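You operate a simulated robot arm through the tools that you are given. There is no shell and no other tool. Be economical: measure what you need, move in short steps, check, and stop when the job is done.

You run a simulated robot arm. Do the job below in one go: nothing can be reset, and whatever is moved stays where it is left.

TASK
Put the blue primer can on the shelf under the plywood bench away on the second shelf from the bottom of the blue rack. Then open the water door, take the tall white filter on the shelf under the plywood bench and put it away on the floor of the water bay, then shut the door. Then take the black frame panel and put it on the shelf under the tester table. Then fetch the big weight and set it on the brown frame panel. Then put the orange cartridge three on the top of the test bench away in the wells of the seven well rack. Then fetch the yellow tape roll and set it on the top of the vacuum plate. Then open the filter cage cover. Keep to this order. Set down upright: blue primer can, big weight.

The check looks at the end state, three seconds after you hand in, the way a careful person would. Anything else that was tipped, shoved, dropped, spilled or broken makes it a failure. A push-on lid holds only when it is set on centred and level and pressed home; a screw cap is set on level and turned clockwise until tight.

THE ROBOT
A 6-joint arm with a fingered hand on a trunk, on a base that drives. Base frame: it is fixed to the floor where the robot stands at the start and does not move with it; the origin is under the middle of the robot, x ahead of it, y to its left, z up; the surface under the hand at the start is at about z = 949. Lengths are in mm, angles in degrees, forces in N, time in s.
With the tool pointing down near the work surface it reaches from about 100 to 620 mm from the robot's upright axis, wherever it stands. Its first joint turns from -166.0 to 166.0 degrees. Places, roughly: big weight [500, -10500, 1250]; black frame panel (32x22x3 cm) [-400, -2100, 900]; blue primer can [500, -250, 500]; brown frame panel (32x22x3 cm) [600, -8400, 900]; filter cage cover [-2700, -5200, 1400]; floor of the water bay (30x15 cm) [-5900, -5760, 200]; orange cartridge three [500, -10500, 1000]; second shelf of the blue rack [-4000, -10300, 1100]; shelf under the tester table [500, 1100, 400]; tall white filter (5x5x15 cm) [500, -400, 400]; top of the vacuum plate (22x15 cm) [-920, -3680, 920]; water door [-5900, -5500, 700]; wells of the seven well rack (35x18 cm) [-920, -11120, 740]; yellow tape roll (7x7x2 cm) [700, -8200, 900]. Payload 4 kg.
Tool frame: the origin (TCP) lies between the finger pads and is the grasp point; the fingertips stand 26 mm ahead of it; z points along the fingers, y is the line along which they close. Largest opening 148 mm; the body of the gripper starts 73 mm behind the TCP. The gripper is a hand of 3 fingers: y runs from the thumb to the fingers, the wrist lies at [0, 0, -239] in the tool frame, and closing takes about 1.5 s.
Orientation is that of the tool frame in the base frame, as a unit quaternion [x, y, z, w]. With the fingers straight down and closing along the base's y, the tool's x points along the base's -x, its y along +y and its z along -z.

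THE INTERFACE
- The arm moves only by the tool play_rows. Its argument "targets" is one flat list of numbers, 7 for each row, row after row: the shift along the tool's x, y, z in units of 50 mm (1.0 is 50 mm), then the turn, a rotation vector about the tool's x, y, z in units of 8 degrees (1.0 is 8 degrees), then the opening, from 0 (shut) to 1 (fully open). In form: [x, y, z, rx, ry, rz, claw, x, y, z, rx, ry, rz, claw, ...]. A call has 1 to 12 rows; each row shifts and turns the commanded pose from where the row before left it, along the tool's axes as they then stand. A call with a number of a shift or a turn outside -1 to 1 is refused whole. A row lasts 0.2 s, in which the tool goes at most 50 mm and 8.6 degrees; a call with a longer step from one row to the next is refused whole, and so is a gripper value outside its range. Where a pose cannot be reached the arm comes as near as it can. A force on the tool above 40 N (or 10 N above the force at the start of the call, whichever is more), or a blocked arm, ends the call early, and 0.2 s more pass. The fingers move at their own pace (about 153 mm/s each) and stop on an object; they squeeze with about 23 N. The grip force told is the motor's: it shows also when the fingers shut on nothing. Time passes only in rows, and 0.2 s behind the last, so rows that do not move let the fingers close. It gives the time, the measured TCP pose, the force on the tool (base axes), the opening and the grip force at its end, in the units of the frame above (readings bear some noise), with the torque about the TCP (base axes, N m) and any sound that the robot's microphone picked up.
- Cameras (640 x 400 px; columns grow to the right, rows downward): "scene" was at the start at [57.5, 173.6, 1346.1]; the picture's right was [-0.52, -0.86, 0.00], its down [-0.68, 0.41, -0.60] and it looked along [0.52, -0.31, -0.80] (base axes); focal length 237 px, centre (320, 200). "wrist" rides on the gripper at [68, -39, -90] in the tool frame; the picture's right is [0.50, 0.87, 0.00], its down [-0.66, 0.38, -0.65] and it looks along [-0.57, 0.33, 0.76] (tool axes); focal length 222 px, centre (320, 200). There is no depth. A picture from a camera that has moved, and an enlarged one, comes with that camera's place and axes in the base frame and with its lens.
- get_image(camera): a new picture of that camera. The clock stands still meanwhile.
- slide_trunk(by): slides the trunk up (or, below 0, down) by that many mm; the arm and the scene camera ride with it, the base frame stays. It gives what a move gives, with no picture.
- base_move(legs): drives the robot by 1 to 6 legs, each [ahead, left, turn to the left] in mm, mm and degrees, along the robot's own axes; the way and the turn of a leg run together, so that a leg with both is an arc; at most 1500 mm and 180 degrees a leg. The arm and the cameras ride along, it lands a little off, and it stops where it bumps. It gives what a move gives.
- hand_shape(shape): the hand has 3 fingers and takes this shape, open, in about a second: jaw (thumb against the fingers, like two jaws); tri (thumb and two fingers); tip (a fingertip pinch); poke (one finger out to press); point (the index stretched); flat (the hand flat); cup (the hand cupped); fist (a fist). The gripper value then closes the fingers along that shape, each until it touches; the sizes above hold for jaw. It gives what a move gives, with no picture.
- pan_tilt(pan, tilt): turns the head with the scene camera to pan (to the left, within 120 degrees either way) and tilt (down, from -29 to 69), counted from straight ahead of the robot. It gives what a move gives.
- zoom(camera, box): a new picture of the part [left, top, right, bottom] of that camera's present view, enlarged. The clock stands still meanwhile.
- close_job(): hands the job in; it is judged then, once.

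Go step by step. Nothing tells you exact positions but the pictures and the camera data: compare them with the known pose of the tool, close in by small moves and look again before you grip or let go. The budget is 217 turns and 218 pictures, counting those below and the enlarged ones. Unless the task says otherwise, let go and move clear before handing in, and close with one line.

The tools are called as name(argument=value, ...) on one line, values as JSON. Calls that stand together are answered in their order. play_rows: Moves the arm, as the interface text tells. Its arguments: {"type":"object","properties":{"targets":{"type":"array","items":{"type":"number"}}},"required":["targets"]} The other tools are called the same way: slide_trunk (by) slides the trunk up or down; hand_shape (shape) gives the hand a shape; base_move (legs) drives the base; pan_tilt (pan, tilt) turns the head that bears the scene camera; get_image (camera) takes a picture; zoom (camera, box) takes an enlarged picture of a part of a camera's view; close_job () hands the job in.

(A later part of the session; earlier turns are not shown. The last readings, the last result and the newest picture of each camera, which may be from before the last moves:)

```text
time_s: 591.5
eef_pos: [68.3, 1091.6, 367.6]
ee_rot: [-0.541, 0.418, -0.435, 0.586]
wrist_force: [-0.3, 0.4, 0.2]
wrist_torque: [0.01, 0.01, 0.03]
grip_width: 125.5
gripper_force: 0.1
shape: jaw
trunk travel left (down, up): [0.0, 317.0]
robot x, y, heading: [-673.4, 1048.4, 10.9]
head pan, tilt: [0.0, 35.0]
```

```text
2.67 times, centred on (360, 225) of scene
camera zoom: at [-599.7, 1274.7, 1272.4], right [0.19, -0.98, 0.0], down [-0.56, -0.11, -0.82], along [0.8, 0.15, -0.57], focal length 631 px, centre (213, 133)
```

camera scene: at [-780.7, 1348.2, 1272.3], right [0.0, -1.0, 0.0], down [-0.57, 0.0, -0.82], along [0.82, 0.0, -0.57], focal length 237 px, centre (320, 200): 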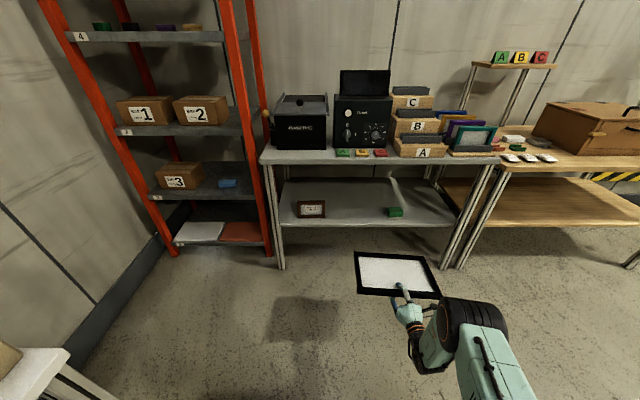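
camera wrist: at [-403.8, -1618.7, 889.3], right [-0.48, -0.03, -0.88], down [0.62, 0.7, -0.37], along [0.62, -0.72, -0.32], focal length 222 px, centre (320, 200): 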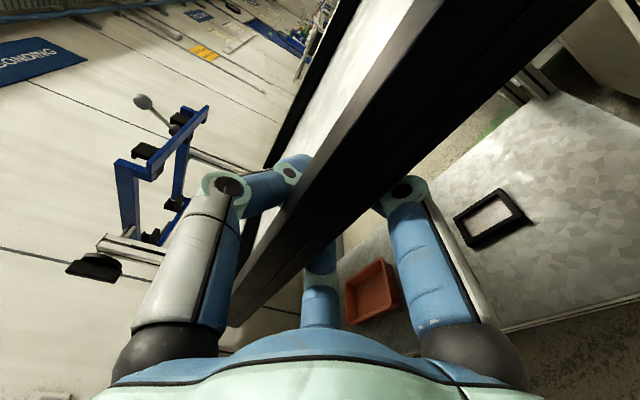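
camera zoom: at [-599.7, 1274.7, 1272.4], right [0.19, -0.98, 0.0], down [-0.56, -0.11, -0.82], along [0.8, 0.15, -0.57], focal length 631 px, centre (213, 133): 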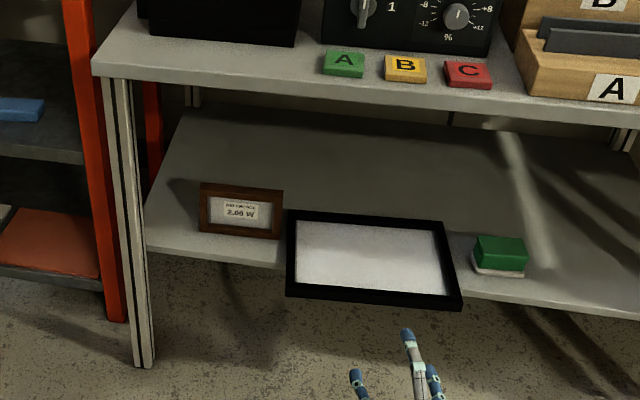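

It rests stably but overhangs by 55 mm. I'll push it in about 60 mm with the closed fingers, straight along x.

play_rows(targets=[0, -0.16, 0, 0, 0, 0, 0, 0, 0, 0, 0, 0, 0, 0, 0, 0, 0, 0, 0, 0, 0, 0, 0, 0, 0, 0, 0, 0])

base_move(legs=[[0, 52, 0], [172, -34, 0]])

zoom(camera="scene", box=[240, 170, 480, 320])

```text
time_s: 592.5
eef_pos: [66.8, 1090.9, 376.5]
ee_rot: [-0.539, 0.419, -0.436, 0.587]
wrist_force: [0.5, 0.5, -0.9]
wrist_torque: [0.03, 0.02, 0.03]
grip_width: 0.0
gripper_force: 23.4
shape: jaw
trunk travel left (down, up): [0.0, 317.0]
robot x, y, heading: [-667.7, 1046.4, 10.9]
head pan, tilt: [0.0, 35.0]
```

```text
time_s: 594.7
eef_pos: [226.9, 1137.1, 375.5]
ee_rot: [-0.539, 0.42, -0.436, 0.586]
wrist_force: [0.1, 0.5, 0.1]
wrist_torque: [0.02, -0.01, -0.02]
grip_width: 0.0
gripper_force: 23.5
shape: jaw
trunk travel left (down, up): [0.0, 317.0]
robot x, y, heading: [-508.6, 1095.2, 10.8]
head pan, tilt: [0.0, 35.0]
```

```text
2.67 times, centred on (360, 245) of scene
camera zoom: at [-439.2, 1323.5, 1272.4], right [0.19, -0.98, 0.0], down [-0.56, -0.11, -0.82], along [0.81, 0.15, -0.57], focal length 631 px, centre (213, 80)
```

zoom: 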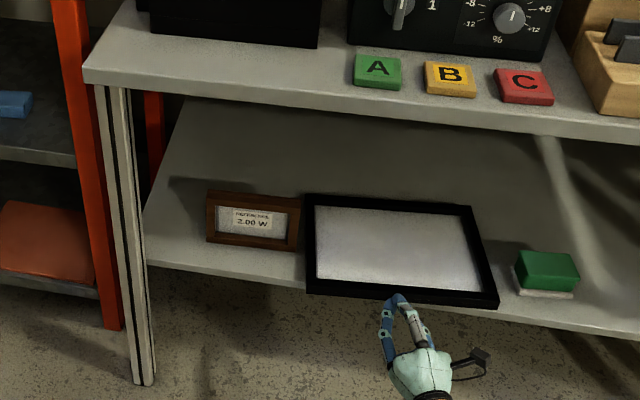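

The black panel is fully on the shelf. Next is the big weight at the far test bench, so I'll stow the arm and drive south.

base_move(legs=[[-200, 0, 0]])

play_rows(targets=[0, -1, 0, 0, 0, 0, 0.5, 0, -1, 0, 0, 0, 0, 0.5, 0, -1, 0, 0, 0, 0, 0.5, 0, -1, 0, 0, 0, 0, 0.5, 0, -1, 0, 0, 0, 0, 0.5, 0, -1, 0, 0, 0, 0, 0.5, 0, -1, 0, 0, 0, 0, 0.5, 0, -1, 0, 0, 0, 0, 0.5, 0, 0, -1, 0, 0, 0, 0.5, 0, 0, -1, 0, 0, 0, 0.5, 0, 0, -1, 0, 0, 0, 0.5])

base_move(legs=[[0, 0, -101], [1100, 0, 0], [1100, 0, 0], [0, 0, -90], [950, 0, 0], [0, 0, 90]])

base_move(legs=[[1500, 0, 0]])

```text
time_s: 596.3
eef_pos: [28.6, 1102.3, 374.1]
ee_rot: [-0.539, 0.418, -0.436, 0.587]
wrist_force: [0.8, 0.4, -0.9]
wrist_torque: [-0.03, 0.01, 0.01]
grip_width: 0.2
gripper_force: 23.0
shape: jaw
trunk travel left (down, up): [0.0, 317.0]
robot x, y, heading: [-710.6, 1058.7, 10.8]
head pan, tilt: [0.0, 35.0]
```

```text
time_s: 598.7
eef_pos: [-139.8, 1044.6, 764.3]
ee_rot: [-0.539, 0.419, -0.436, 0.587]
wrist_force: [-0.5, 0.4, 0.1]
wrist_torque: [-0.01, -0.01, -0.01]
grip_width: 73.7
gripper_force: 0.0
shape: jaw
trunk travel left (down, up): [0.0, 317.0]
robot x, y, heading: [-707.0, 1053.1, 10.8]
head pan, tilt: [0.0, 35.0]
```

```text
time_s: 626.0
eef_pos: [-1964.4, -1594.5, 761.7]
ee_rot: [-0.006, -0.683, 0.731, -0.008]
wrist_force: [0.2, 0.1, 0.5]
wrist_torque: [-0.02, 0.0, -0.03]
grip_width: 73.6
gripper_force: 0.1
shape: jaw
trunk travel left (down, up): [0.0, 317.0]
robot x, y, heading: [-1801.3, -1049.7, -94.7]
head pan, tilt: [0.0, 35.0]
```

```text
time_s: 633.5
eef_pos: [-2138.0, -3092.6, 764.6]
ee_rot: [-0.02, -0.682, 0.731, 0.007]
wrist_force: [0.5, 0.1, 0.1]
wrist_torque: [0.0, 0.0, 0.0]
grip_width: 74.1
gripper_force: 0.1
shape: jaw
trunk travel left (down, up): [0.0, 317.0]
robot x, y, heading: [-1951.2, -2551.5, -97.2]
head pan, tilt: [0.0, 35.0]
```

base_move(legs=[[0, 0, 12.7], [1500, 0, 0], [1500, 0, 0], [600, 0, 0], [0, 0, 38], [1200, 0, 0]])

pan_tilt(pan=-20, tilt=18)

get_image(camera="scene")

```text
time_s: 659.0
eef_pos: [-456.9, -7439.3, 764.1]
ee_rot: [0.274, -0.625, 0.663, -0.308]
wrist_force: [0.3, 1.1, 0.2]
wrist_torque: [-0.01, -0.02, 0.01]
grip_width: 73.9
gripper_force: 0.0
shape: jaw
trunk travel left (down, up): [0.0, 317.0]
robot x, y, heading: [-758.2, -6955.2, -45.9]
head pan, tilt: [0.0, 35.0]
```

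```text
time_s: 659.9
eef_pos: [-459.0, -7439.3, 763.2]
ee_rot: [0.275, -0.625, 0.663, -0.308]
wrist_force: [0.4, 0.7, 0.2]
wrist_torque: [0.0, -0.02, -0.01]
grip_width: 73.7
gripper_force: 0.0
shape: jaw
trunk travel left (down, up): [0.0, 317.0]
robot x, y, heading: [-760.4, -6954.3, -46.2]
head pan, tilt: [-20.0, 18.0]
```

```text
66 pictures are left
camera scene: at [-554.0, -6911.4, 1299.4], right [-0.91, -0.41, 0.0], down [-0.13, 0.28, -0.95], along [0.39, -0.87, -0.31], focal length 237 px, centre (320, 200)
```

scene: 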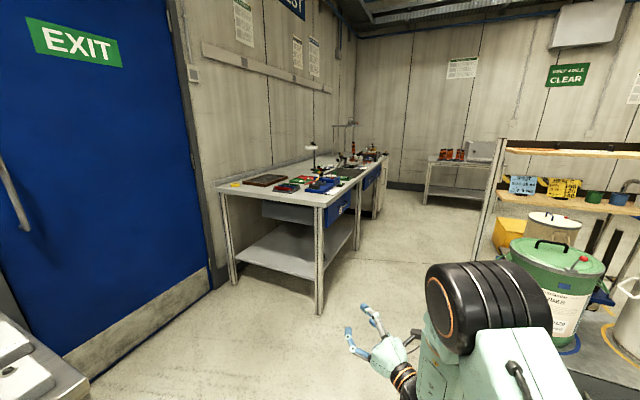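

zoom(camera="scene", box=[210, 90, 530, 230])

```text
2.00 times, centred on (370, 160) of scene
camera zoom: at [-554.0, -6911.4, 1299.4], right [-0.91, -0.41, 0.0], down [-0.13, 0.28, -0.95], along [0.39, -0.87, -0.31], focal length 474 px, centre (220, 280)
```

zoom: 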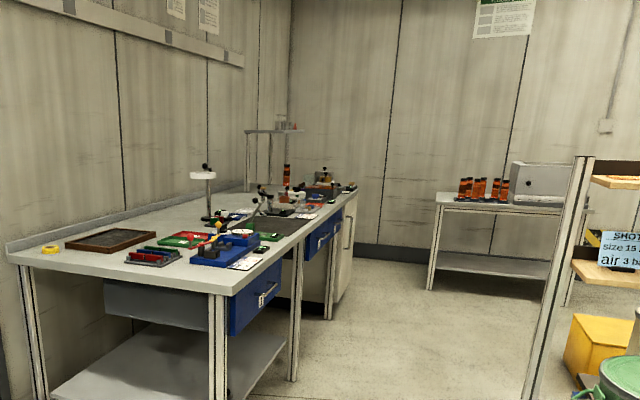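

The brown panel and tape roll are on the near end of the test bench, and the weight and cartridge at the far end. I'll raise the arm and drive down the aisle along the bench in short legs.

slide_trunk(by=317)

base_move(legs=[[0, 0, -18], [830, 0, 0], [0, 0, -26], [700, 0, 0]])

```text
time_s: 663.0
eef_pos: [-457.7, -7439.6, 1079.7]
ee_rot: [0.275, -0.624, 0.663, -0.308]
wrist_force: [-0.1, 0.8, 0.4]
wrist_torque: [0.01, 0.0, -0.04]
grip_width: 73.8
gripper_force: 0.1
shape: jaw
trunk travel left (down, up): [-317.0, 0.0]
robot x, y, heading: [-762.4, -6952.8, -46.3]
head pan, tilt: [-20.0, 18.0]
```

```text
time_s: 673.1
eef_pos: [-521.9, -8949.5, 1080.0]
ee_rot: [0.019, -0.682, 0.73, -0.037]
wrist_force: [-0.5, 0.7, 0.6]
wrist_torque: [-0.01, -0.02, 0.0]
grip_width: 73.8
gripper_force: 0.2
shape: jaw
trunk travel left (down, up): [-317.0, 0.0]
robot x, y, heading: [-400.8, -8391.0, -90.4]
head pan, tilt: [-20.0, 18.0]
```

base_move(legs=[[900, 0, 0.5]])

base_move(legs=[[500, 0, 0]])

pan_tilt(pan=35, tilt=20)

get_image(camera="scene")

```text
time_s: 677.9
eef_pos: [-534.1, -9846.4, 1079.2]
ee_rot: [0.017, -0.682, 0.73, -0.033]
wrist_force: [0.3, -0.1, 0.1]
wrist_torque: [-0.01, 0.03, 0.01]
grip_width: 73.6
gripper_force: 0.0
shape: jaw
trunk travel left (down, up): [-317.0, 0.0]
robot x, y, heading: [-405.8, -9289.4, -90.8]
head pan, tilt: [-20.0, 18.0]
```

```text
time_s: 680.9
eef_pos: [-540.2, -10353.4, 1079.7]
ee_rot: [0.017, -0.682, 0.73, -0.035]
wrist_force: [0.2, -0.5, 0.6]
wrist_torque: [0.0, -0.02, -0.01]
grip_width: 73.8
gripper_force: 0.2
shape: jaw
trunk travel left (down, up): [-317.0, 0.0]
robot x, y, heading: [-414.2, -9796.5, -90.7]
head pan, tilt: [-20.0, 18.0]
```

```text
time_s: 682.1
eef_pos: [-540.1, -10353.4, 1080.7]
ee_rot: [0.017, -0.683, 0.73, -0.034]
wrist_force: [-0.2, 0.6, -0.4]
wrist_torque: [0.03, 0.01, -0.02]
grip_width: 73.7
gripper_force: 0.1
shape: jaw
trunk travel left (down, up): [-317.0, 0.0]
robot x, y, heading: [-415.0, -9794.7, -90.9]
head pan, tilt: [35.0, 20.0]
```

```text
64 pictures are left
camera scene: at [-152.9, -9842.5, 1615.9], right [-0.83, -0.56, 0.0], down [-0.19, 0.28, -0.94], along [0.53, -0.78, -0.34], focal length 237 px, centre (320, 200)
```

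scene: 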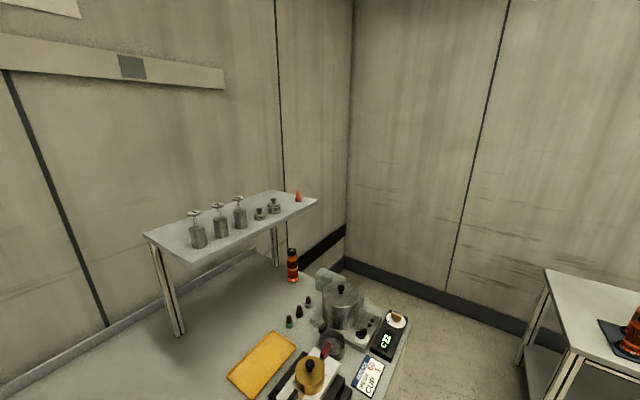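

zoom(camera="scene", box=[140, 180, 340, 305])

zoom(camera="scene", box=[220, 240, 420, 400])

```text
3.20 times, centred on (240, 242) of scene
camera zoom: at [-152.9, -9842.5, 1615.9], right [-0.83, -0.56, 0.0], down [-0.19, 0.28, -0.94], along [0.53, -0.78, -0.34], focal length 758 px, centre (576, 64)
```

zoom: 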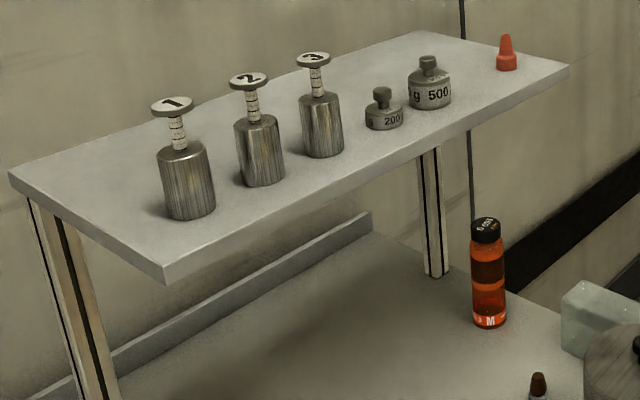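

```text
2.50 times, centred on (320, 320) of scene
camera zoom: at [-152.9, -9842.5, 1615.9], right [-0.83, -0.56, 0.0], down [-0.19, 0.28, -0.94], along [0.53, -0.78, -0.34], focal length 592 px, centre (320, -100)
```

zoom: 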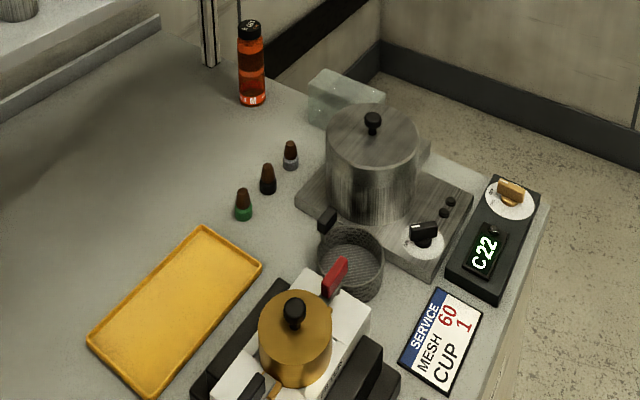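

The big weight (500 g) is on the riser at about (506, −10480, 1240). I'll raise the hand well above the bench items, pitch it 30° down, then line up facing the bench.

play_rows(targets=[0, -1, 0, 0, 0, 0, 0.6, 0, -1, 0, 0, 0, 0, 0.6, 0, -1, 0, 0, 0, 0, 0.6, 0, -1, 0, 0, 0, 0, 0.6, 0, -0.7, 0, -1, 0, 0, 0.6, 0, 0, 0, -1, 0, 0, 0.6, 0, 0, 0, -1, 0, 0, 0.6, 0, 0, 0, -1, 0, 0, 0.6, 0, 0, 0, -0.25, 0, 0, 0.6])

base_move(legs=[[575, 0, 0.5], [0, 0, 90.5]])

pan_tilt(pan=-5, tilt=30)

get_image(camera="scene")

```text
time_s: 684.1
eef_pos: [-545.3, -10336.7, 1316.1]
ee_rot: [-0.026, 0.866, -0.498, 0.027]
wrist_force: [-0.1, 0.2, 0.5]
wrist_torque: [-0.03, 0.04, 0.03]
grip_width: 88.3
gripper_force: 0.0
shape: jaw
trunk travel left (down, up): [-317.0, 0.0]
robot x, y, heading: [-413.5, -9793.6, -90.5]
head pan, tilt: [35.0, 20.0]
```

```text
time_s: 691.1
eef_pos: [119.8, -10481.9, 1316.0]
ee_rot: [0.634, -0.59, 0.331, -0.374]
wrist_force: [-0.4, 0.3, 0.4]
wrist_torque: [0.0, 0.0, -0.03]
grip_width: 88.4
gripper_force: 0.0
shape: jaw
trunk travel left (down, up): [-317.0, 0.0]
robot x, y, heading: [-420.7, -10355.3, -0.4]
head pan, tilt: [35.0, 20.0]
```

```text
time_s: 692.2
eef_pos: [120.9, -10481.8, 1315.8]
ee_rot: [0.634, -0.59, 0.331, -0.374]
wrist_force: [-0.2, 0.2, 1.0]
wrist_torque: [0.03, -0.01, -0.03]
grip_width: 88.4
gripper_force: 0.1
shape: jaw
trunk travel left (down, up): [-317.0, 0.0]
robot x, y, heading: [-417.6, -10358.9, -0.1]
head pan, tilt: [-5.0, 30.0]
```

```text
61 pictures are left
camera scene: at [-363.9, -10152.6, 1599.9], right [-0.09, -1.0, 0.0], down [-0.5, 0.04, -0.87], along [0.86, -0.08, -0.5], focal length 237 px, centre (320, 200)
```

scene: 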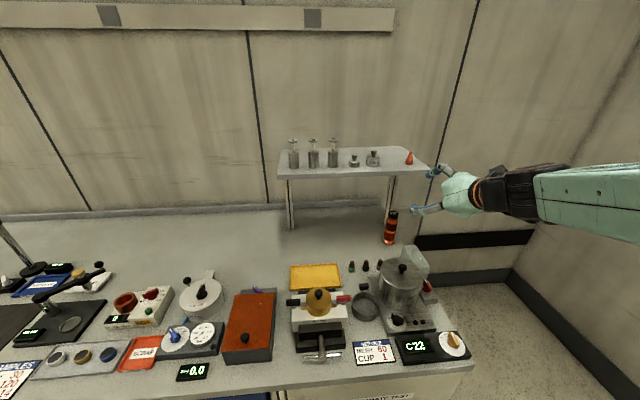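

Triangulation puts the weight near (460, −10435), base about z 1258. I'll approach partway and look with the wrist camera.

base_move(legs=[[150, 42, 0]])

get_image(camera="wrist")

zoom(camera="scene", box=[300, 100, 500, 225])

```text
time_s: 693.6
eef_pos: [268.3, -10439.4, 1314.5]
ee_rot: [0.635, -0.59, 0.331, -0.373]
wrist_force: [0.4, -0.3, -0.6]
wrist_torque: [-0.01, -0.05, 0.02]
grip_width: 88.7
gripper_force: 0.1
shape: jaw
trunk travel left (down, up): [-317.0, 0.0]
robot x, y, heading: [-275.6, -10315.3, 0.1]
head pan, tilt: [-5.0, 30.0]
```

```text
60 pictures are left
camera wrist: at [215.9, -10513.9, 1393.1], right [-0.39, -0.52, -0.76], down [-0.81, 0.59, 0.01], along [0.44, 0.62, -0.65], focal length 222 px, centre (320, 200)
```

wrist: 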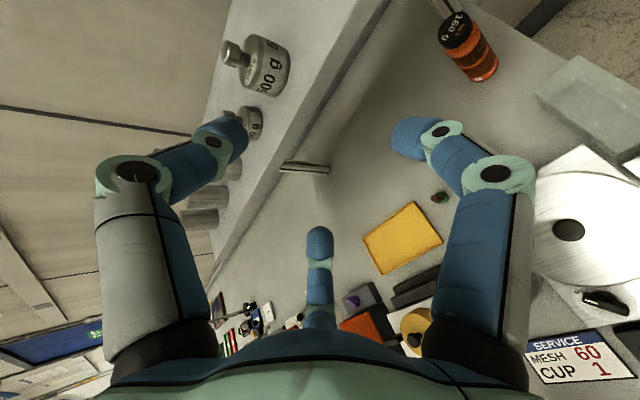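

```text
3.20 times, centred on (400, 162) of scene
camera zoom: at [-216.4, -10111.6, 1599.7], right [-0.09, -1.0, 0.0], down [-0.5, 0.04, -0.87], along [0.86, -0.08, -0.5], focal length 758 px, centre (64, 320)
```

zoom: 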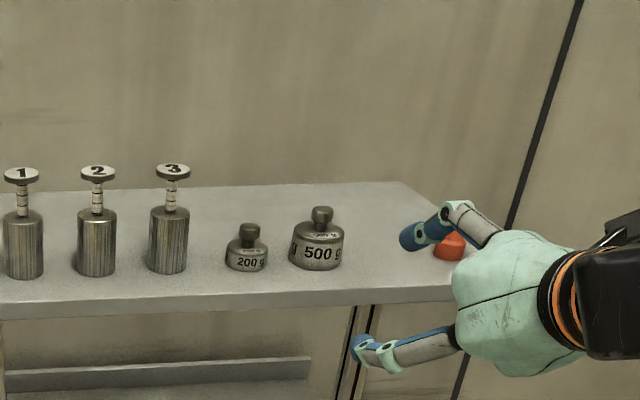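

The weight is at about (438, −10423), base z ≈ 1274. Raising 30 mm and moving closer.

play_rows(targets=[0, -0.52, -0.3, 0, 0, 0, 0.65, 0, 0, 0, 0, 0, 0, 0.65])

base_move(legs=[[110, 14, 0]])

get_image(camera="wrist")

zoom(camera="scene", box=[300, 100, 500, 225])

```text
time_s: 694.2
eef_pos: [268.0, -10440.7, 1346.2]
ee_rot: [0.634, -0.59, 0.331, -0.374]
wrist_force: [-0.1, -0.7, 0.5]
wrist_torque: [-0.01, 0.0, -0.04]
grip_width: 95.5
gripper_force: 0.0
shape: jaw
trunk travel left (down, up): [-317.0, 0.0]
robot x, y, heading: [-273.7, -10313.5, 0.1]
head pan, tilt: [-5.0, 30.0]
```

```text
time_s: 695.4
eef_pos: [314.0, -10435.5, 1346.2]
ee_rot: [0.633, -0.591, 0.332, -0.374]
wrist_force: [0.1, -0.6, 0.2]
wrist_torque: [0.01, -0.04, 0.0]
grip_width: 95.6
gripper_force: 0.0
shape: jaw
trunk travel left (down, up): [-317.0, 0.0]
robot x, y, heading: [-225.4, -10308.2, -0.4]
head pan, tilt: [-5.0, 30.0]
stopped in leg 1: the robot was blocked; the commanded pose is now the measured one
```

```text
58 pictures are left
camera wrist: at [262.6, -10509.4, 1423.8], right [-0.39, -0.52, -0.76], down [-0.81, 0.59, 0.01], along [0.44, 0.62, -0.65], focal length 222 px, centre (320, 200)
```

wrist: 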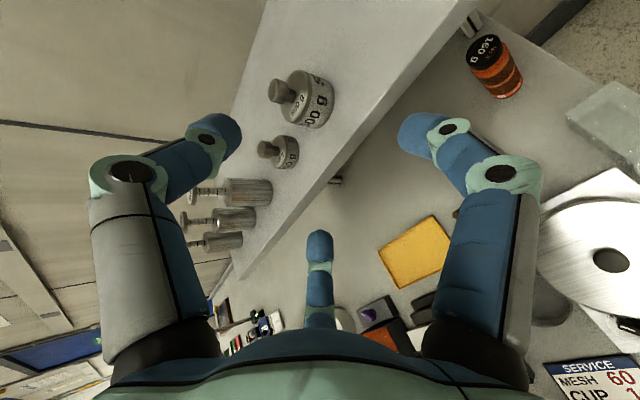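

```text
3.20 times, centred on (400, 162) of scene
camera zoom: at [-167.6, -10103.5, 1600.0], right [-0.09, -1.0, 0.0], down [-0.5, 0.05, -0.87], along [0.86, -0.08, -0.5], focal length 758 px, centre (64, 320)
```

zoom: 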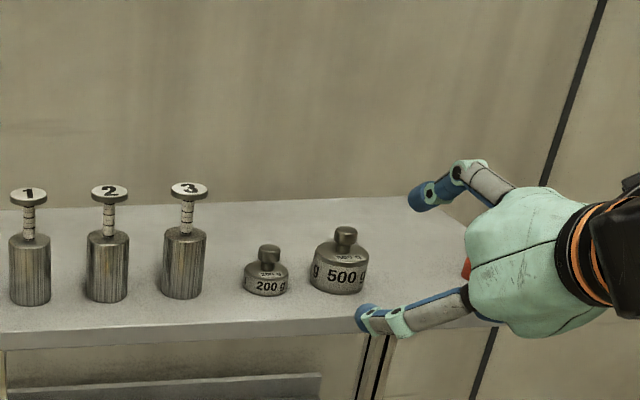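

The base is at the bench, so I'll extend the arm 127 mm to the weight, then lower.

play_rows(targets=[-0.09, -0.423, 0.733, 0, 0, 0, 0.65, -0.09, -0.423, 0.733, 0, 0, 0, 0.65, -0.09, -0.423, 0.733, 0, 0, 0, 0.65, 0, 0, 0, 0, 0, 0, 0.65])

get_image(camera="wrist")

```text
time_s: 696.4
eef_pos: [440.4, -10412.6, 1343.6]
ee_rot: [0.633, -0.592, 0.332, -0.373]
wrist_force: [-0.1, -0.6, 0.2]
wrist_torque: [-0.02, 0.01, 0.01]
grip_width: 95.9
gripper_force: 0.1
shape: jaw
trunk travel left (down, up): [-317.0, 0.0]
robot x, y, heading: [-222.4, -10307.0, -0.2]
head pan, tilt: [-5.0, 30.0]
```

```text
56 pictures are left
camera wrist: at [388.9, -10487.8, 1421.2], right [-0.39, -0.52, -0.76], down [-0.81, 0.59, 0.01], along [0.44, 0.62, -0.65], focal length 222 px, centre (320, 200)
```

wrist: 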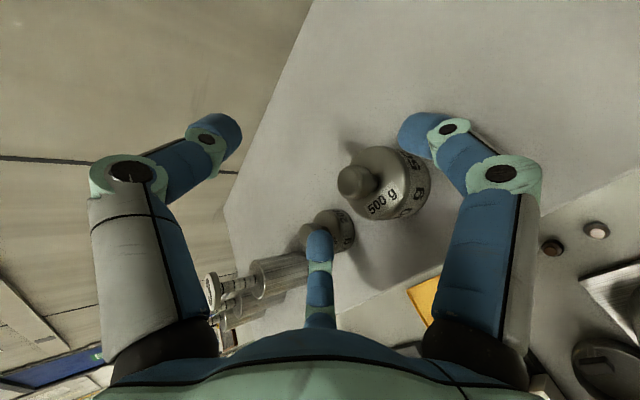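

The 200 g weight is close on the left, so I'll shift 9 mm right, narrow the opening, and lower.

play_rows(targets=[0.19, 0, 0, 0, 0, 0, 0.5, 0, 0, 0, 0, 0, 0, 0.5, 0, 0.12, 0.07, 0, 0, 0, 0.5, 0, 0, 0, 0, 0, 0, 0.5])

get_image(camera="wrist")

```text
time_s: 697.4
eef_pos: [443.1, -10422.9, 1335.0]
ee_rot: [0.633, -0.592, 0.333, -0.373]
wrist_force: [0.3, -0.2, 0.0]
wrist_torque: [-0.01, 0.0, 0.04]
grip_width: 74.6
gripper_force: 0.1
shape: jaw
trunk travel left (down, up): [-317.0, 0.0]
robot x, y, heading: [-222.3, -10307.8, -0.5]
head pan, tilt: [-5.0, 30.0]
```

```text
55 pictures are left
camera wrist: at [390.8, -10496.6, 1414.0], right [-0.4, -0.52, -0.76], down [-0.8, 0.59, 0.02], along [0.44, 0.62, -0.65], focal length 222 px, centre (320, 200)
```

wrist: 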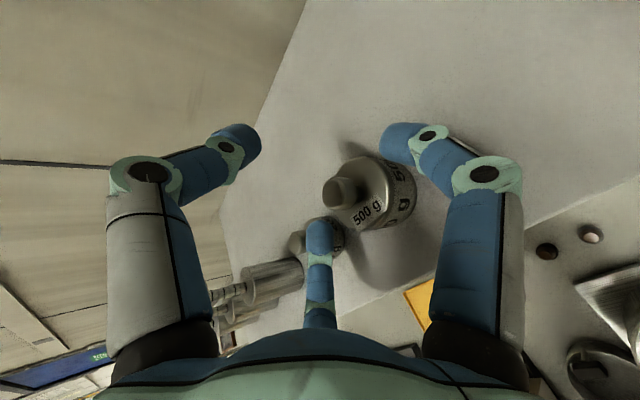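

play_rows(targets=[0.17, 0.05, -0.08, 0, 0, 0, 0.5, 0, 0.12, 0.07, 0, 0, 0, 0.5, 0, 0.1, 0.06, 0, 0, 0, 0.5, 0, 0, 0, 0, 0, 0, 0.5])

get_image(camera="wrist")

```text
time_s: 698.4
eef_pos: [438.5, -10431.3, 1324.8]
ee_rot: [0.633, -0.592, 0.332, -0.373]
wrist_force: [0.2, -0.6, -0.1]
wrist_torque: [0.02, -0.04, -0.02]
grip_width: 74.6
gripper_force: 0.1
shape: jaw
trunk travel left (down, up): [-317.0, 0.0]
robot x, y, heading: [-224.6, -10303.9, -0.5]
head pan, tilt: [-5.0, 30.0]
```

```text
54 pictures are left
camera wrist: at [386.8, -10505.0, 1401.5], right [-0.4, -0.52, -0.76], down [-0.81, 0.59, 0.02], along [0.44, 0.62, -0.65], focal length 222 px, centre (320, 200)
```

wrist: 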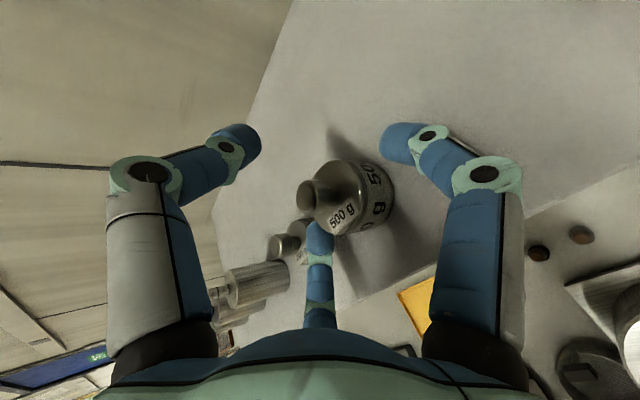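

Good straddle. Lowering 4 mm and closing.

play_rows(targets=[0, 0.07, 0.04, 0, 0, 0, 0.5, 0, 0, 0, 0, 0, 0, 0.3, 0, 0, 0, 0, 0, 0, 0.15, 0, 0, 0, 0, 0, 0, 0, 0, 0, 0, 0, 0, 0, 0, 0, 0, 0, 0, 0, 0, 0, 0, 0, 0, 0, 0, 0, 0])

play_rows(targets=[0, -0.26, -0.15, 0, 0, 0, 0, 0, -0.26, -0.15, 0, 0, 0, 0, 0, 0, 0, 0, 0, 0, 0])

get_image(camera="wrist")

```text
time_s: 700.0
eef_pos: [439.3, -10429.6, 1320.0]
ee_rot: [0.633, -0.592, 0.332, -0.372]
wrist_force: [-1.6, -0.1, 0.4]
wrist_torque: [0.0, 0.18, 0.01]
grip_width: 34.4
gripper_force: 23.1
shape: jaw
trunk travel left (down, up): [-317.0, 0.0]
robot x, y, heading: [-226.3, -10305.7, -0.1]
head pan, tilt: [-5.0, 30.0]
```

```text
time_s: 700.8
eef_pos: [439.4, -10431.0, 1350.8]
ee_rot: [0.634, -0.592, 0.331, -0.372]
wrist_force: [0.0, -0.1, -5.0]
wrist_torque: [0.01, 0.07, -0.02]
grip_width: 32.6
gripper_force: 22.8
shape: jaw
trunk travel left (down, up): [-317.0, 0.0]
robot x, y, heading: [-222.8, -10306.6, -0.5]
head pan, tilt: [-5.0, 30.0]
```

```text
53 pictures are left
camera wrist: at [387.3, -10504.7, 1429.0], right [-0.4, -0.52, -0.76], down [-0.8, 0.59, 0.02], along [0.44, 0.62, -0.65], focal length 222 px, centre (320, 200)
```

wrist: 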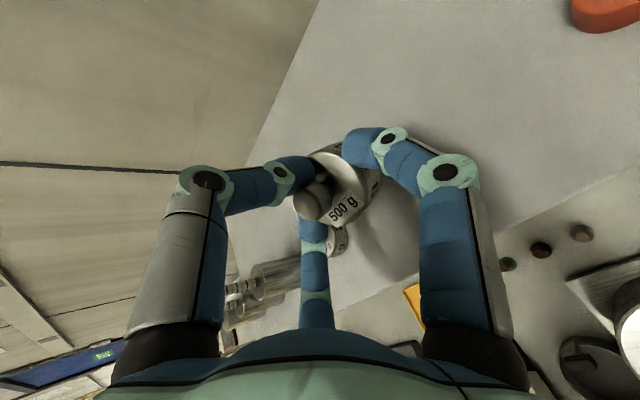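

The 500 g weight is held. I'll lift clear, retract and drive to the north end of the bench.

play_rows(targets=[0, -0.7, -0.4, 0, 0, 0, 0, 0, 0.423, -0.733, 0, 0, 0, 0, 0, 0.423, -0.733, 0, 0, 0, 0, 0, 0.423, -0.733, 0, 0, 0, 0, 0, 0, 0, 0, 0, 0, 0])

base_move(legs=[[-200, 0, 0], [0, 0, 90.3], [1000, 0, 0]])

base_move(legs=[[800, 0, 0], [750, 0, 0]])

```text
time_s: 702.0
eef_pos: [316.5, -10438.3, 1390.7]
ee_rot: [0.633, -0.593, 0.331, -0.372]
wrist_force: [0.9, -0.9, -5.3]
wrist_torque: [0.0, 0.08, -0.02]
grip_width: 32.5
gripper_force: 23.1
shape: jaw
trunk travel left (down, up): [-317.0, 0.0]
robot x, y, heading: [-224.8, -10308.1, -0.6]
head pan, tilt: [-5.0, 30.0]
```

```text
time_s: 712.2
eef_pos: [-252.4, -8757.3, 1390.6]
ee_rot: [0.867, 0.02, -0.023, -0.498]
wrist_force: [0.0, -0.2, -4.7]
wrist_torque: [-0.1, 0.0, -0.01]
grip_width: 32.0
gripper_force: 23.2
shape: jaw
trunk travel left (down, up): [-317.0, 0.0]
robot x, y, heading: [-393.6, -9293.4, 88.3]
head pan, tilt: [-5.0, 30.0]
```

```text
time_s: 720.0
eef_pos: [-180.8, -7243.0, 1391.4]
ee_rot: [0.867, 0.009, -0.018, -0.498]
wrist_force: [0.6, 0.2, -4.2]
wrist_torque: [-0.07, -0.03, 0.0]
grip_width: 32.0
gripper_force: 23.3
shape: jaw
trunk travel left (down, up): [-317.0, 0.0]
robot x, y, heading: [-338.8, -7776.1, 87.1]
head pan, tilt: [-5.0, 30.0]
```

base_move(legs=[[0, 0, -157], [130, 700, 0]])

pan_tilt(pan=10, tilt=45)

get_image(camera="scene")

```text
time_s: 733.2
eef_pos: [475.5, -8172.0, 1391.7]
ee_rot: [-0.201, 0.843, -0.482, 0.127]
wrist_force: [0.4, -0.1, -4.9]
wrist_torque: [0.12, 0.03, 0.0]
grip_width: 31.5
gripper_force: 22.9
shape: jaw
trunk travel left (down, up): [-317.0, 0.0]
robot x, y, heading: [387.4, -7626.5, -67.5]
head pan, tilt: [-5.0, 30.0]
```

```text
time_s: 733.9
eef_pos: [475.0, -8172.9, 1390.7]
ee_rot: [-0.201, 0.843, -0.483, 0.126]
wrist_force: [-0.8, 0.1, -6.1]
wrist_torque: [0.06, 0.05, 0.01]
grip_width: 31.6
gripper_force: 22.9
shape: jaw
trunk travel left (down, up): [-317.0, 0.0]
robot x, y, heading: [385.9, -7623.9, -67.5]
head pan, tilt: [10.0, 45.0]
```

```text
52 pictures are left
camera scene: at [611.1, -7582.9, 1577.3], right [-0.84, -0.54, 0.0], down [-0.38, 0.6, -0.71], along [0.38, -0.6, -0.71], focal length 237 px, centre (320, 200)
```

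scene: 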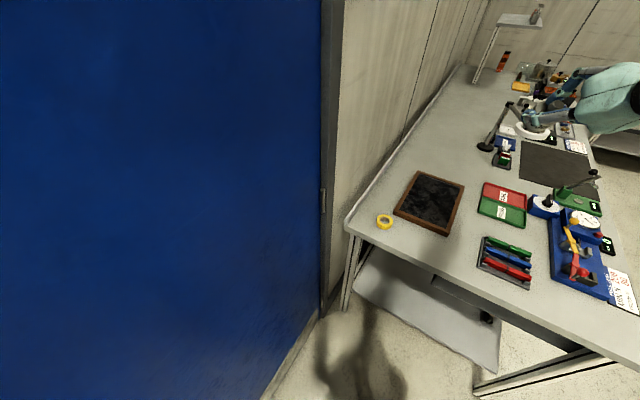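

Brown panel centre is about (611, −8447), with the tape at (722, −8234). I'll lower the trunk, extend, and move over the panel.

slide_trunk(by=-317)

play_rows(targets=[0, -0.5, 0.866, 0, 0, 0, 0, 0, -0.5, 0.866, 0, 0, 0, 0, 0, -0.5, 0.866, 0, 0, 0, 0, 0, 0.866, 0.5, 0, 0, 0, 0, 0, 0, 0, 0, 0, 0, 0])

base_move(legs=[[155, 20, 0]])

get_image(camera="scene")

get_image(camera="wrist")

```text
time_s: 737.1
eef_pos: [475.1, -8172.7, 1074.1]
ee_rot: [-0.2, 0.843, -0.482, 0.127]
wrist_force: [0.6, -0.2, -4.7]
wrist_torque: [0.08, 0.03, 0.03]
grip_width: 31.4
gripper_force: 23.1
shape: jaw
trunk travel left (down, up): [0.0, 317.0]
robot x, y, heading: [386.4, -7624.7, -67.7]
head pan, tilt: [10.0, 45.0]
```

```text
time_s: 738.3
eef_pos: [544.9, -8311.1, 1023.9]
ee_rot: [-0.201, 0.843, -0.482, 0.127]
wrist_force: [-1.1, 0.0, -4.6]
wrist_torque: [0.07, 0.0, 0.01]
grip_width: 31.4
gripper_force: 23.5
shape: jaw
trunk travel left (down, up): [0.0, 317.0]
robot x, y, heading: [387.1, -7625.8, -67.6]
head pan, tilt: [10.0, 45.0]
```

```text
time_s: 739.7
eef_pos: [623.2, -8445.9, 1025.4]
ee_rot: [-0.201, 0.843, -0.482, 0.127]
wrist_force: [-0.2, 0.9, -4.7]
wrist_torque: [0.08, 0.01, 0.05]
grip_width: 31.6
gripper_force: 23.1
shape: jaw
trunk travel left (down, up): [0.0, 317.0]
robot x, y, heading: [462.8, -7760.1, -67.3]
head pan, tilt: [10.0, 45.0]
```

```text
51 pictures are left
camera scene: at [710.8, -7770.6, 1257.5], right [-0.84, -0.54, 0.0], down [-0.38, 0.6, -0.71], along [0.38, -0.6, -0.71], focal length 237 px, centre (320, 200)
```

scene: 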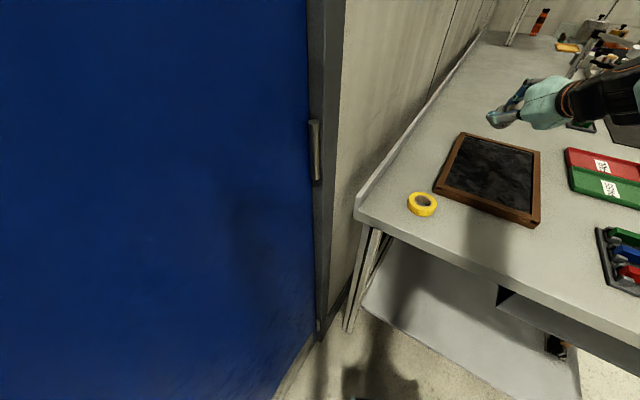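

```text
50 pictures are left
camera wrist: at [535.4, -8426.4, 1101.2], right [-0.63, 0.16, -0.76], down [0.23, 0.97, 0.02], along [0.74, -0.17, -0.65], focal length 222 px, centre (320, 200)
```

wrist: 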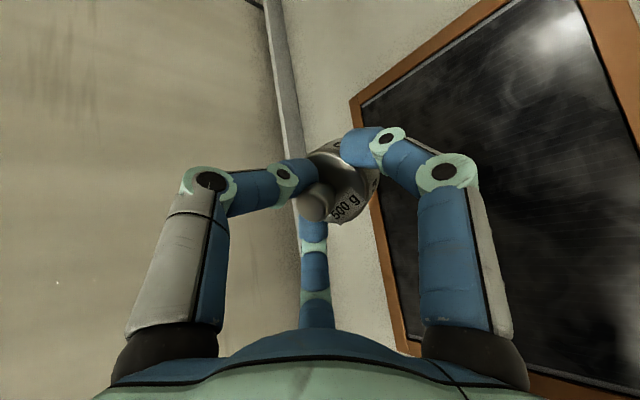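

Aligning 21 mm right and descending over the panel centre.

play_rows(targets=[0.42, 0, 0, 0, 0, 0, 0, 0, 0.8, 0.46, 0, 0, 0, 0, 0, 0.8, 0.46, 0, 0, 0, 0, 0, 0, 0, 0, 0, 0, 0])

play_rows(targets=[0, 0.12, 0.07, 0, 0, 0, 0, 0, 0.12, 0.07, 0, 0, 0, 0, 0, 0, 0, 0, 0, 0, 0])

get_image(camera="wrist")

```text
time_s: 740.7
eef_pos: [603.4, -8455.2, 932.6]
ee_rot: [-0.2, 0.843, -0.482, 0.127]
wrist_force: [-0.6, -0.2, -4.8]
wrist_torque: [0.09, 0.07, 0.01]
grip_width: 31.3
gripper_force: 23.1
shape: jaw
trunk travel left (down, up): [0.0, 317.0]
robot x, y, heading: [465.0, -7762.9, -67.7]
head pan, tilt: [10.0, 45.0]
```

```text
time_s: 741.5
eef_pos: [604.8, -8454.8, 919.5]
ee_rot: [-0.201, 0.843, -0.483, 0.127]
wrist_force: [0.7, -3.5, 10.0]
wrist_torque: [-0.19, -0.05, -0.05]
grip_width: 32.3
gripper_force: 23.7
shape: jaw
trunk travel left (down, up): [0.0, 317.0]
robot x, y, heading: [466.6, -7758.6, -67.6]
head pan, tilt: [10.0, 45.0]
```

```text
49 pictures are left
camera wrist: at [516.8, -8434.1, 997.6], right [-0.63, 0.16, -0.76], down [0.23, 0.97, 0.01], along [0.74, -0.17, -0.65], focal length 222 px, centre (320, 200)
```

wrist: 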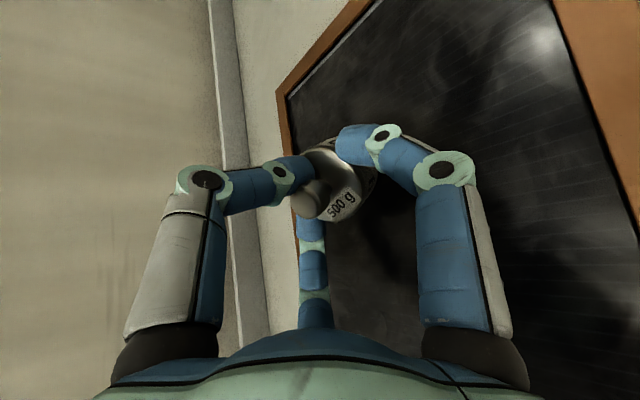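

Contact on the panel. Releasing.

play_rows(targets=[0, 0, 0, 0, 0, 0, 0.3, 0, 0, 0, 0, 0, 0, 0.45, 0, 0, 0, 0, 0, 0, 0.6, 0, 0, 0, 0, 0, 0, 0.6, 0, -0.35, -0.2, 0, 0, 0, 0.65, 0, -0.35, -0.2, 0, 0, 0, 0.65])

get_image(camera="wrist")

```text
time_s: 742.9
eef_pos: [605.8, -8456.0, 956.0]
ee_rot: [-0.2, 0.843, -0.482, 0.127]
wrist_force: [0.0, -0.7, 0.5]
wrist_torque: [0.0, 0.0, -0.04]
grip_width: 95.4
gripper_force: 0.0
shape: jaw
trunk travel left (down, up): [0.0, 317.0]
robot x, y, heading: [463.8, -7761.6, -67.7]
head pan, tilt: [10.0, 45.0]
```

```text
48 pictures are left
camera wrist: at [518.3, -8436.0, 1035.1], right [-0.63, 0.16, -0.76], down [0.23, 0.97, 0.02], along [0.74, -0.17, -0.65], focal length 222 px, centre (320, 200)
```

wrist: 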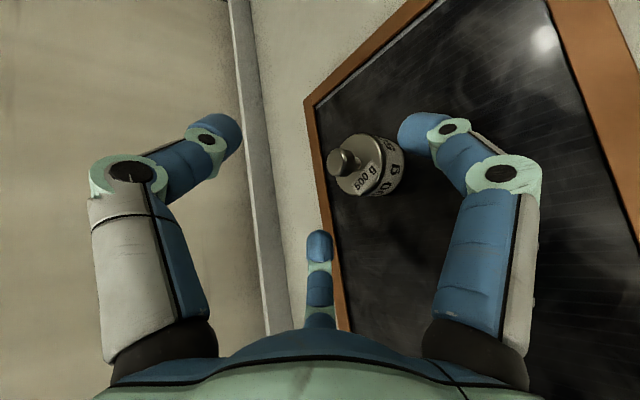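

The weight stands on the brown panel. I'll raise clear and return down the aisle to inspect the cartridge and the seven-well rack.

play_rows(targets=[0, -0.866, -0.5, 0, 0, 0, 0.65, 0, 0, 0, 0, 0, 0, 0.65])

slide_trunk(by=317)

base_move(legs=[[-384, 0, 0], [0, -790, 0], [0, 0, -22.5], [1000, 0, 0], [900, 0, 0]])

pan_tilt(pan=-20, tilt=35)

get_image(camera="scene")

```text
time_s: 743.5
eef_pos: [605.9, -8454.9, 1009.6]
ee_rot: [-0.2, 0.844, -0.482, 0.127]
wrist_force: [0.2, -0.5, 0.5]
wrist_torque: [0.02, 0.0, 0.01]
grip_width: 96.2
gripper_force: 0.0
shape: jaw
trunk travel left (down, up): [0.0, 317.0]
robot x, y, heading: [463.4, -7763.1, -67.5]
head pan, tilt: [10.0, 45.0]
```

```text
time_s: 746.6
eef_pos: [605.2, -8453.0, 1324.2]
ee_rot: [-0.199, 0.844, -0.482, 0.127]
wrist_force: [0.5, 0.7, -0.3]
wrist_torque: [-0.01, 0.05, -0.01]
grip_width: 95.8
gripper_force: 0.1
shape: jaw
trunk travel left (down, up): [-317.0, 0.0]
robot x, y, heading: [465.1, -7760.1, -67.1]
head pan, tilt: [10.0, 45.0]
```

```text
time_s: 766.2
eef_pos: [-627.6, -10282.1, 1324.4]
ee_rot: [-0.012, 0.867, -0.498, 0.019]
wrist_force: [0.0, 0.2, 0.2]
wrist_torque: [-0.01, 0.05, -0.01]
grip_width: 96.1
gripper_force: 0.0
shape: jaw
trunk travel left (down, up): [-317.0, 0.0]
robot x, y, heading: [-460.4, -9594.4, -92.7]
head pan, tilt: [10.0, 45.0]
```

```text
time_s: 767.1
eef_pos: [-628.3, -10282.4, 1325.9]
ee_rot: [-0.012, 0.867, -0.498, 0.018]
wrist_force: [-0.5, 0.1, 0.1]
wrist_torque: [0.03, 0.02, 0.05]
grip_width: 95.7
gripper_force: 0.1
shape: jaw
trunk travel left (down, up): [-317.0, 0.0]
robot x, y, heading: [-459.4, -9596.6, -93.0]
head pan, tilt: [-20.0, 35.0]
```

```text
47 pictures are left
camera scene: at [-283.3, -9651.4, 1592.1], right [-0.92, 0.38, 0.0], down [0.22, 0.53, -0.82], along [-0.31, -0.76, -0.57], focal length 237 px, centre (320, 200)
```

scene: 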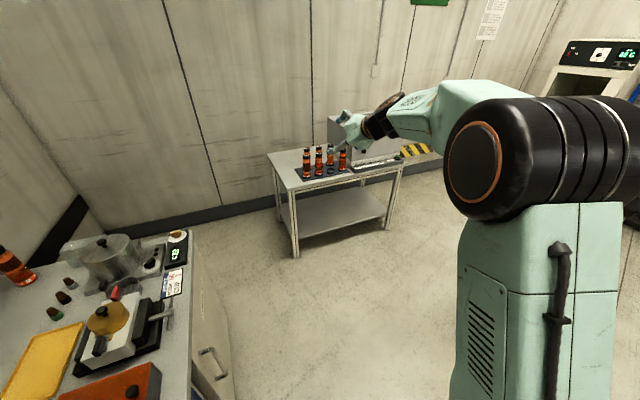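

zoom(camera="scene", box=[265, 130, 425, 230])

```text
4.00 times, centred on (345, 180) of scene
camera zoom: at [-283.3, -9651.4, 1592.1], right [-0.92, 0.38, 0.0], down [0.22, 0.53, -0.82], along [-0.31, -0.76, -0.57], focal length 947 px, centre (220, 280)
```

zoom: 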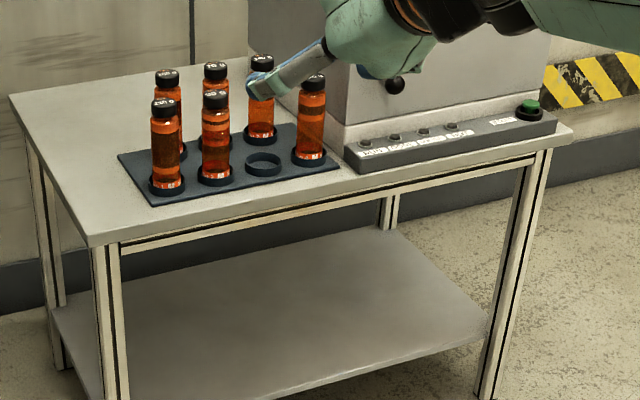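

The rack's empty well is the third in the front row, at about (−966, −11106). The cartridge at (490, −10568) is best taken from the bench's south end. I'll retract, turn, and back into the south gap.

play_rows(targets=[0, 0.5, -0.866, 0, 0, 0, 0.8, 0, 0.5, -0.866, 0, 0, 0, 0.8, 0, 0.5, -0.866, 0, 0, 0, 0.8, 0, 0.3, -0.52, 0, 0, 0, 0.8])

base_move(legs=[[0, 0, 3], [0, 165, 0], [650, 0, 0], [0, 0, -178]])

base_move(legs=[[-500, 0, 0]])

```text
time_s: 768.1
eef_pos: [-636.1, -10101.6, 1328.2]
ee_rot: [-0.01, 0.867, -0.499, 0.019]
wrist_force: [-0.5, 0.1, -1.1]
wrist_torque: [0.03, -0.03, 0.0]
grip_width: 118.3
gripper_force: 0.0
shape: jaw
trunk travel left (down, up): [-317.0, 0.0]
robot x, y, heading: [-460.3, -9596.4, -92.5]
head pan, tilt: [-20.0, 35.0]
```

```text
time_s: 781.1
eef_pos: [-181.6, -9722.2, 1327.6]
ee_rot: [0.864, 0.072, -0.054, -0.495]
wrist_force: [0.4, -0.5, -0.1]
wrist_torque: [0.02, 0.01, 0.01]
grip_width: 118.1
gripper_force: 0.2
shape: jaw
trunk travel left (down, up): [-317.0, 0.0]
robot x, y, heading: [-281.7, -10252.2, 95.2]
head pan, tilt: [-20.0, 35.0]
```

```text
time_s: 784.0
eef_pos: [-134.1, -10223.6, 1329.3]
ee_rot: [0.864, 0.071, -0.053, -0.495]
wrist_force: [-1.0, 0.0, 0.6]
wrist_torque: [0.03, 0.0, -0.01]
grip_width: 118.1
gripper_force: 0.1
shape: jaw
trunk travel left (down, up): [-317.0, 0.0]
robot x, y, heading: [-240.7, -10754.3, 95.0]
head pan, tilt: [-20.0, 35.0]
```

base_move(legs=[[0, 0, -5], [-500, 0, 0], [0, -600, 0]])

slide_trunk(by=-317)

pan_tilt(pan=-10, tilt=35)

get_image(camera="scene")

```text
time_s: 792.9
eef_pos: [518.8, -10717.3, 1327.9]
ee_rot: [0.866, 0.041, -0.035, -0.497]
wrist_force: [-0.2, 0.2, -0.2]
wrist_torque: [-0.02, -0.02, -0.03]
grip_width: 118.3
gripper_force: 0.2
shape: jaw
trunk travel left (down, up): [-317.0, 0.0]
robot x, y, heading: [380.4, -11241.9, 91.2]
head pan, tilt: [-20.0, 35.0]
```

```text
time_s: 796.0
eef_pos: [517.6, -10717.7, 1011.8]
ee_rot: [0.865, 0.041, -0.037, -0.498]
wrist_force: [0.0, 0.4, 0.3]
wrist_torque: [0.0, -0.01, -0.01]
grip_width: 118.4
gripper_force: 0.1
shape: jaw
trunk travel left (down, up): [0.0, 317.0]
robot x, y, heading: [375.8, -11235.6, 91.2]
head pan, tilt: [-20.0, 35.0]
```

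```text
time_s: 796.8
eef_pos: [517.3, -10717.9, 1011.8]
ee_rot: [0.866, 0.042, -0.036, -0.498]
wrist_force: [-0.4, 1.0, 0.5]
wrist_torque: [0.0, 0.02, -0.04]
grip_width: 117.9
gripper_force: 0.0
shape: jaw
trunk travel left (down, up): [0.0, 317.0]
robot x, y, heading: [378.3, -11235.4, 91.4]
head pan, tilt: [-10.0, 35.0]
```

```text
45 pictures are left
camera scene: at [179.2, -11129.1, 1272.4], right [0.99, -0.15, 0.0], down [-0.09, -0.57, -0.82], along [0.12, 0.81, -0.57], focal length 237 px, centre (320, 200)
```

scene: 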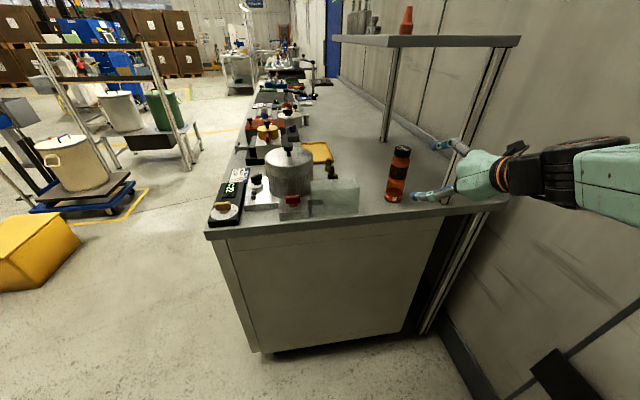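

The cartridge is clear from this side, at (490, −10565), top about z 1022. Approaching with the hand fully open.

play_rows(targets=[0, 0.26, 0.15, 0, 0, 0, 1, 0, 0, 0, 0, 0, 0, 1])

base_move(legs=[[105, 25, 0]])

get_image(camera="wrist")

```text
time_s: 797.4
eef_pos: [517.9, -10717.8, 995.1]
ee_rot: [0.866, 0.042, -0.037, -0.497]
wrist_force: [0.0, -0.5, 0.2]
wrist_torque: [-0.01, -0.07, 0.0]
grip_width: 148.0
gripper_force: 0.1
shape: jaw
trunk travel left (down, up): [0.0, 317.0]
robot x, y, heading: [375.0, -11239.4, 91.3]
head pan, tilt: [-10.0, 35.0]
```

```text
time_s: 798.5
eef_pos: [490.4, -10612.2, 996.4]
ee_rot: [0.866, 0.041, -0.037, -0.497]
wrist_force: [-0.4, -0.6, 1.0]
wrist_torque: [0.01, 0.0, 0.03]
grip_width: 148.2
gripper_force: 0.0
shape: jaw
trunk travel left (down, up): [0.0, 317.0]
robot x, y, heading: [353.7, -11134.2, 91.4]
head pan, tilt: [-10.0, 35.0]
```

```text
44 pictures are left
camera wrist: at [565.7, -10663.0, 1073.4], right [0.53, -0.38, -0.76], down [-0.57, -0.82, 0.02], along [-0.63, 0.42, -0.65], focal length 222 px, centre (320, 200)
```

wrist: 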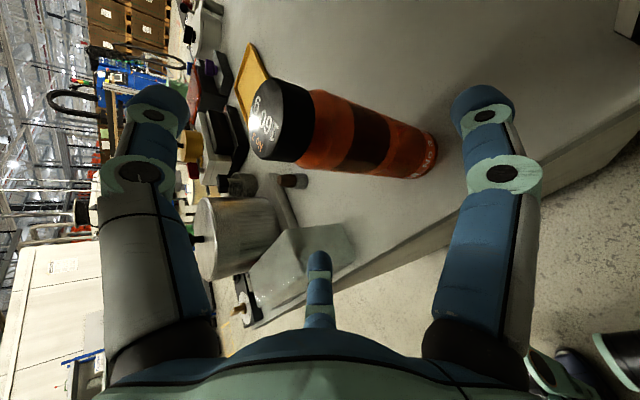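

The cartridge reads at (506, −10574). Final nudge: 14 mm right, 38 mm ahead, 10 mm down.

play_rows(targets=[0.28, -0.1, 0.38, 0, 0, 0, 1, 0, -0.1, 0.38, 0, 0, 0, 0.9, 0, 0, 0, 0, 0, 0, 0.85])

get_image(camera="wrist")

```text
time_s: 799.3
eef_pos: [500.3, -10574.1, 984.7]
ee_rot: [0.866, 0.043, -0.036, -0.497]
wrist_force: [0.1, -0.1, -0.1]
wrist_torque: [0.03, 0.01, -0.02]
grip_width: 125.9
gripper_force: 0.1
shape: jaw
trunk travel left (down, up): [0.0, 317.0]
robot x, y, heading: [348.7, -11129.6, 91.3]
head pan, tilt: [-10.0, 35.0]
```

```text
43 pictures are left
camera wrist: at [574.8, -10624.6, 1063.0], right [0.53, -0.38, -0.76], down [-0.57, -0.82, 0.02], along [-0.63, 0.42, -0.65], focal length 222 px, centre (320, 200)
```

wrist: 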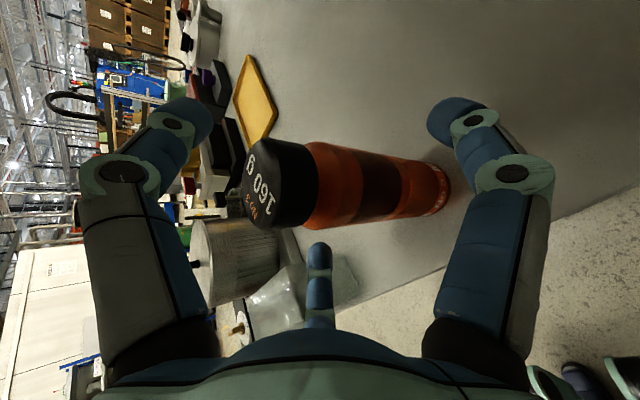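

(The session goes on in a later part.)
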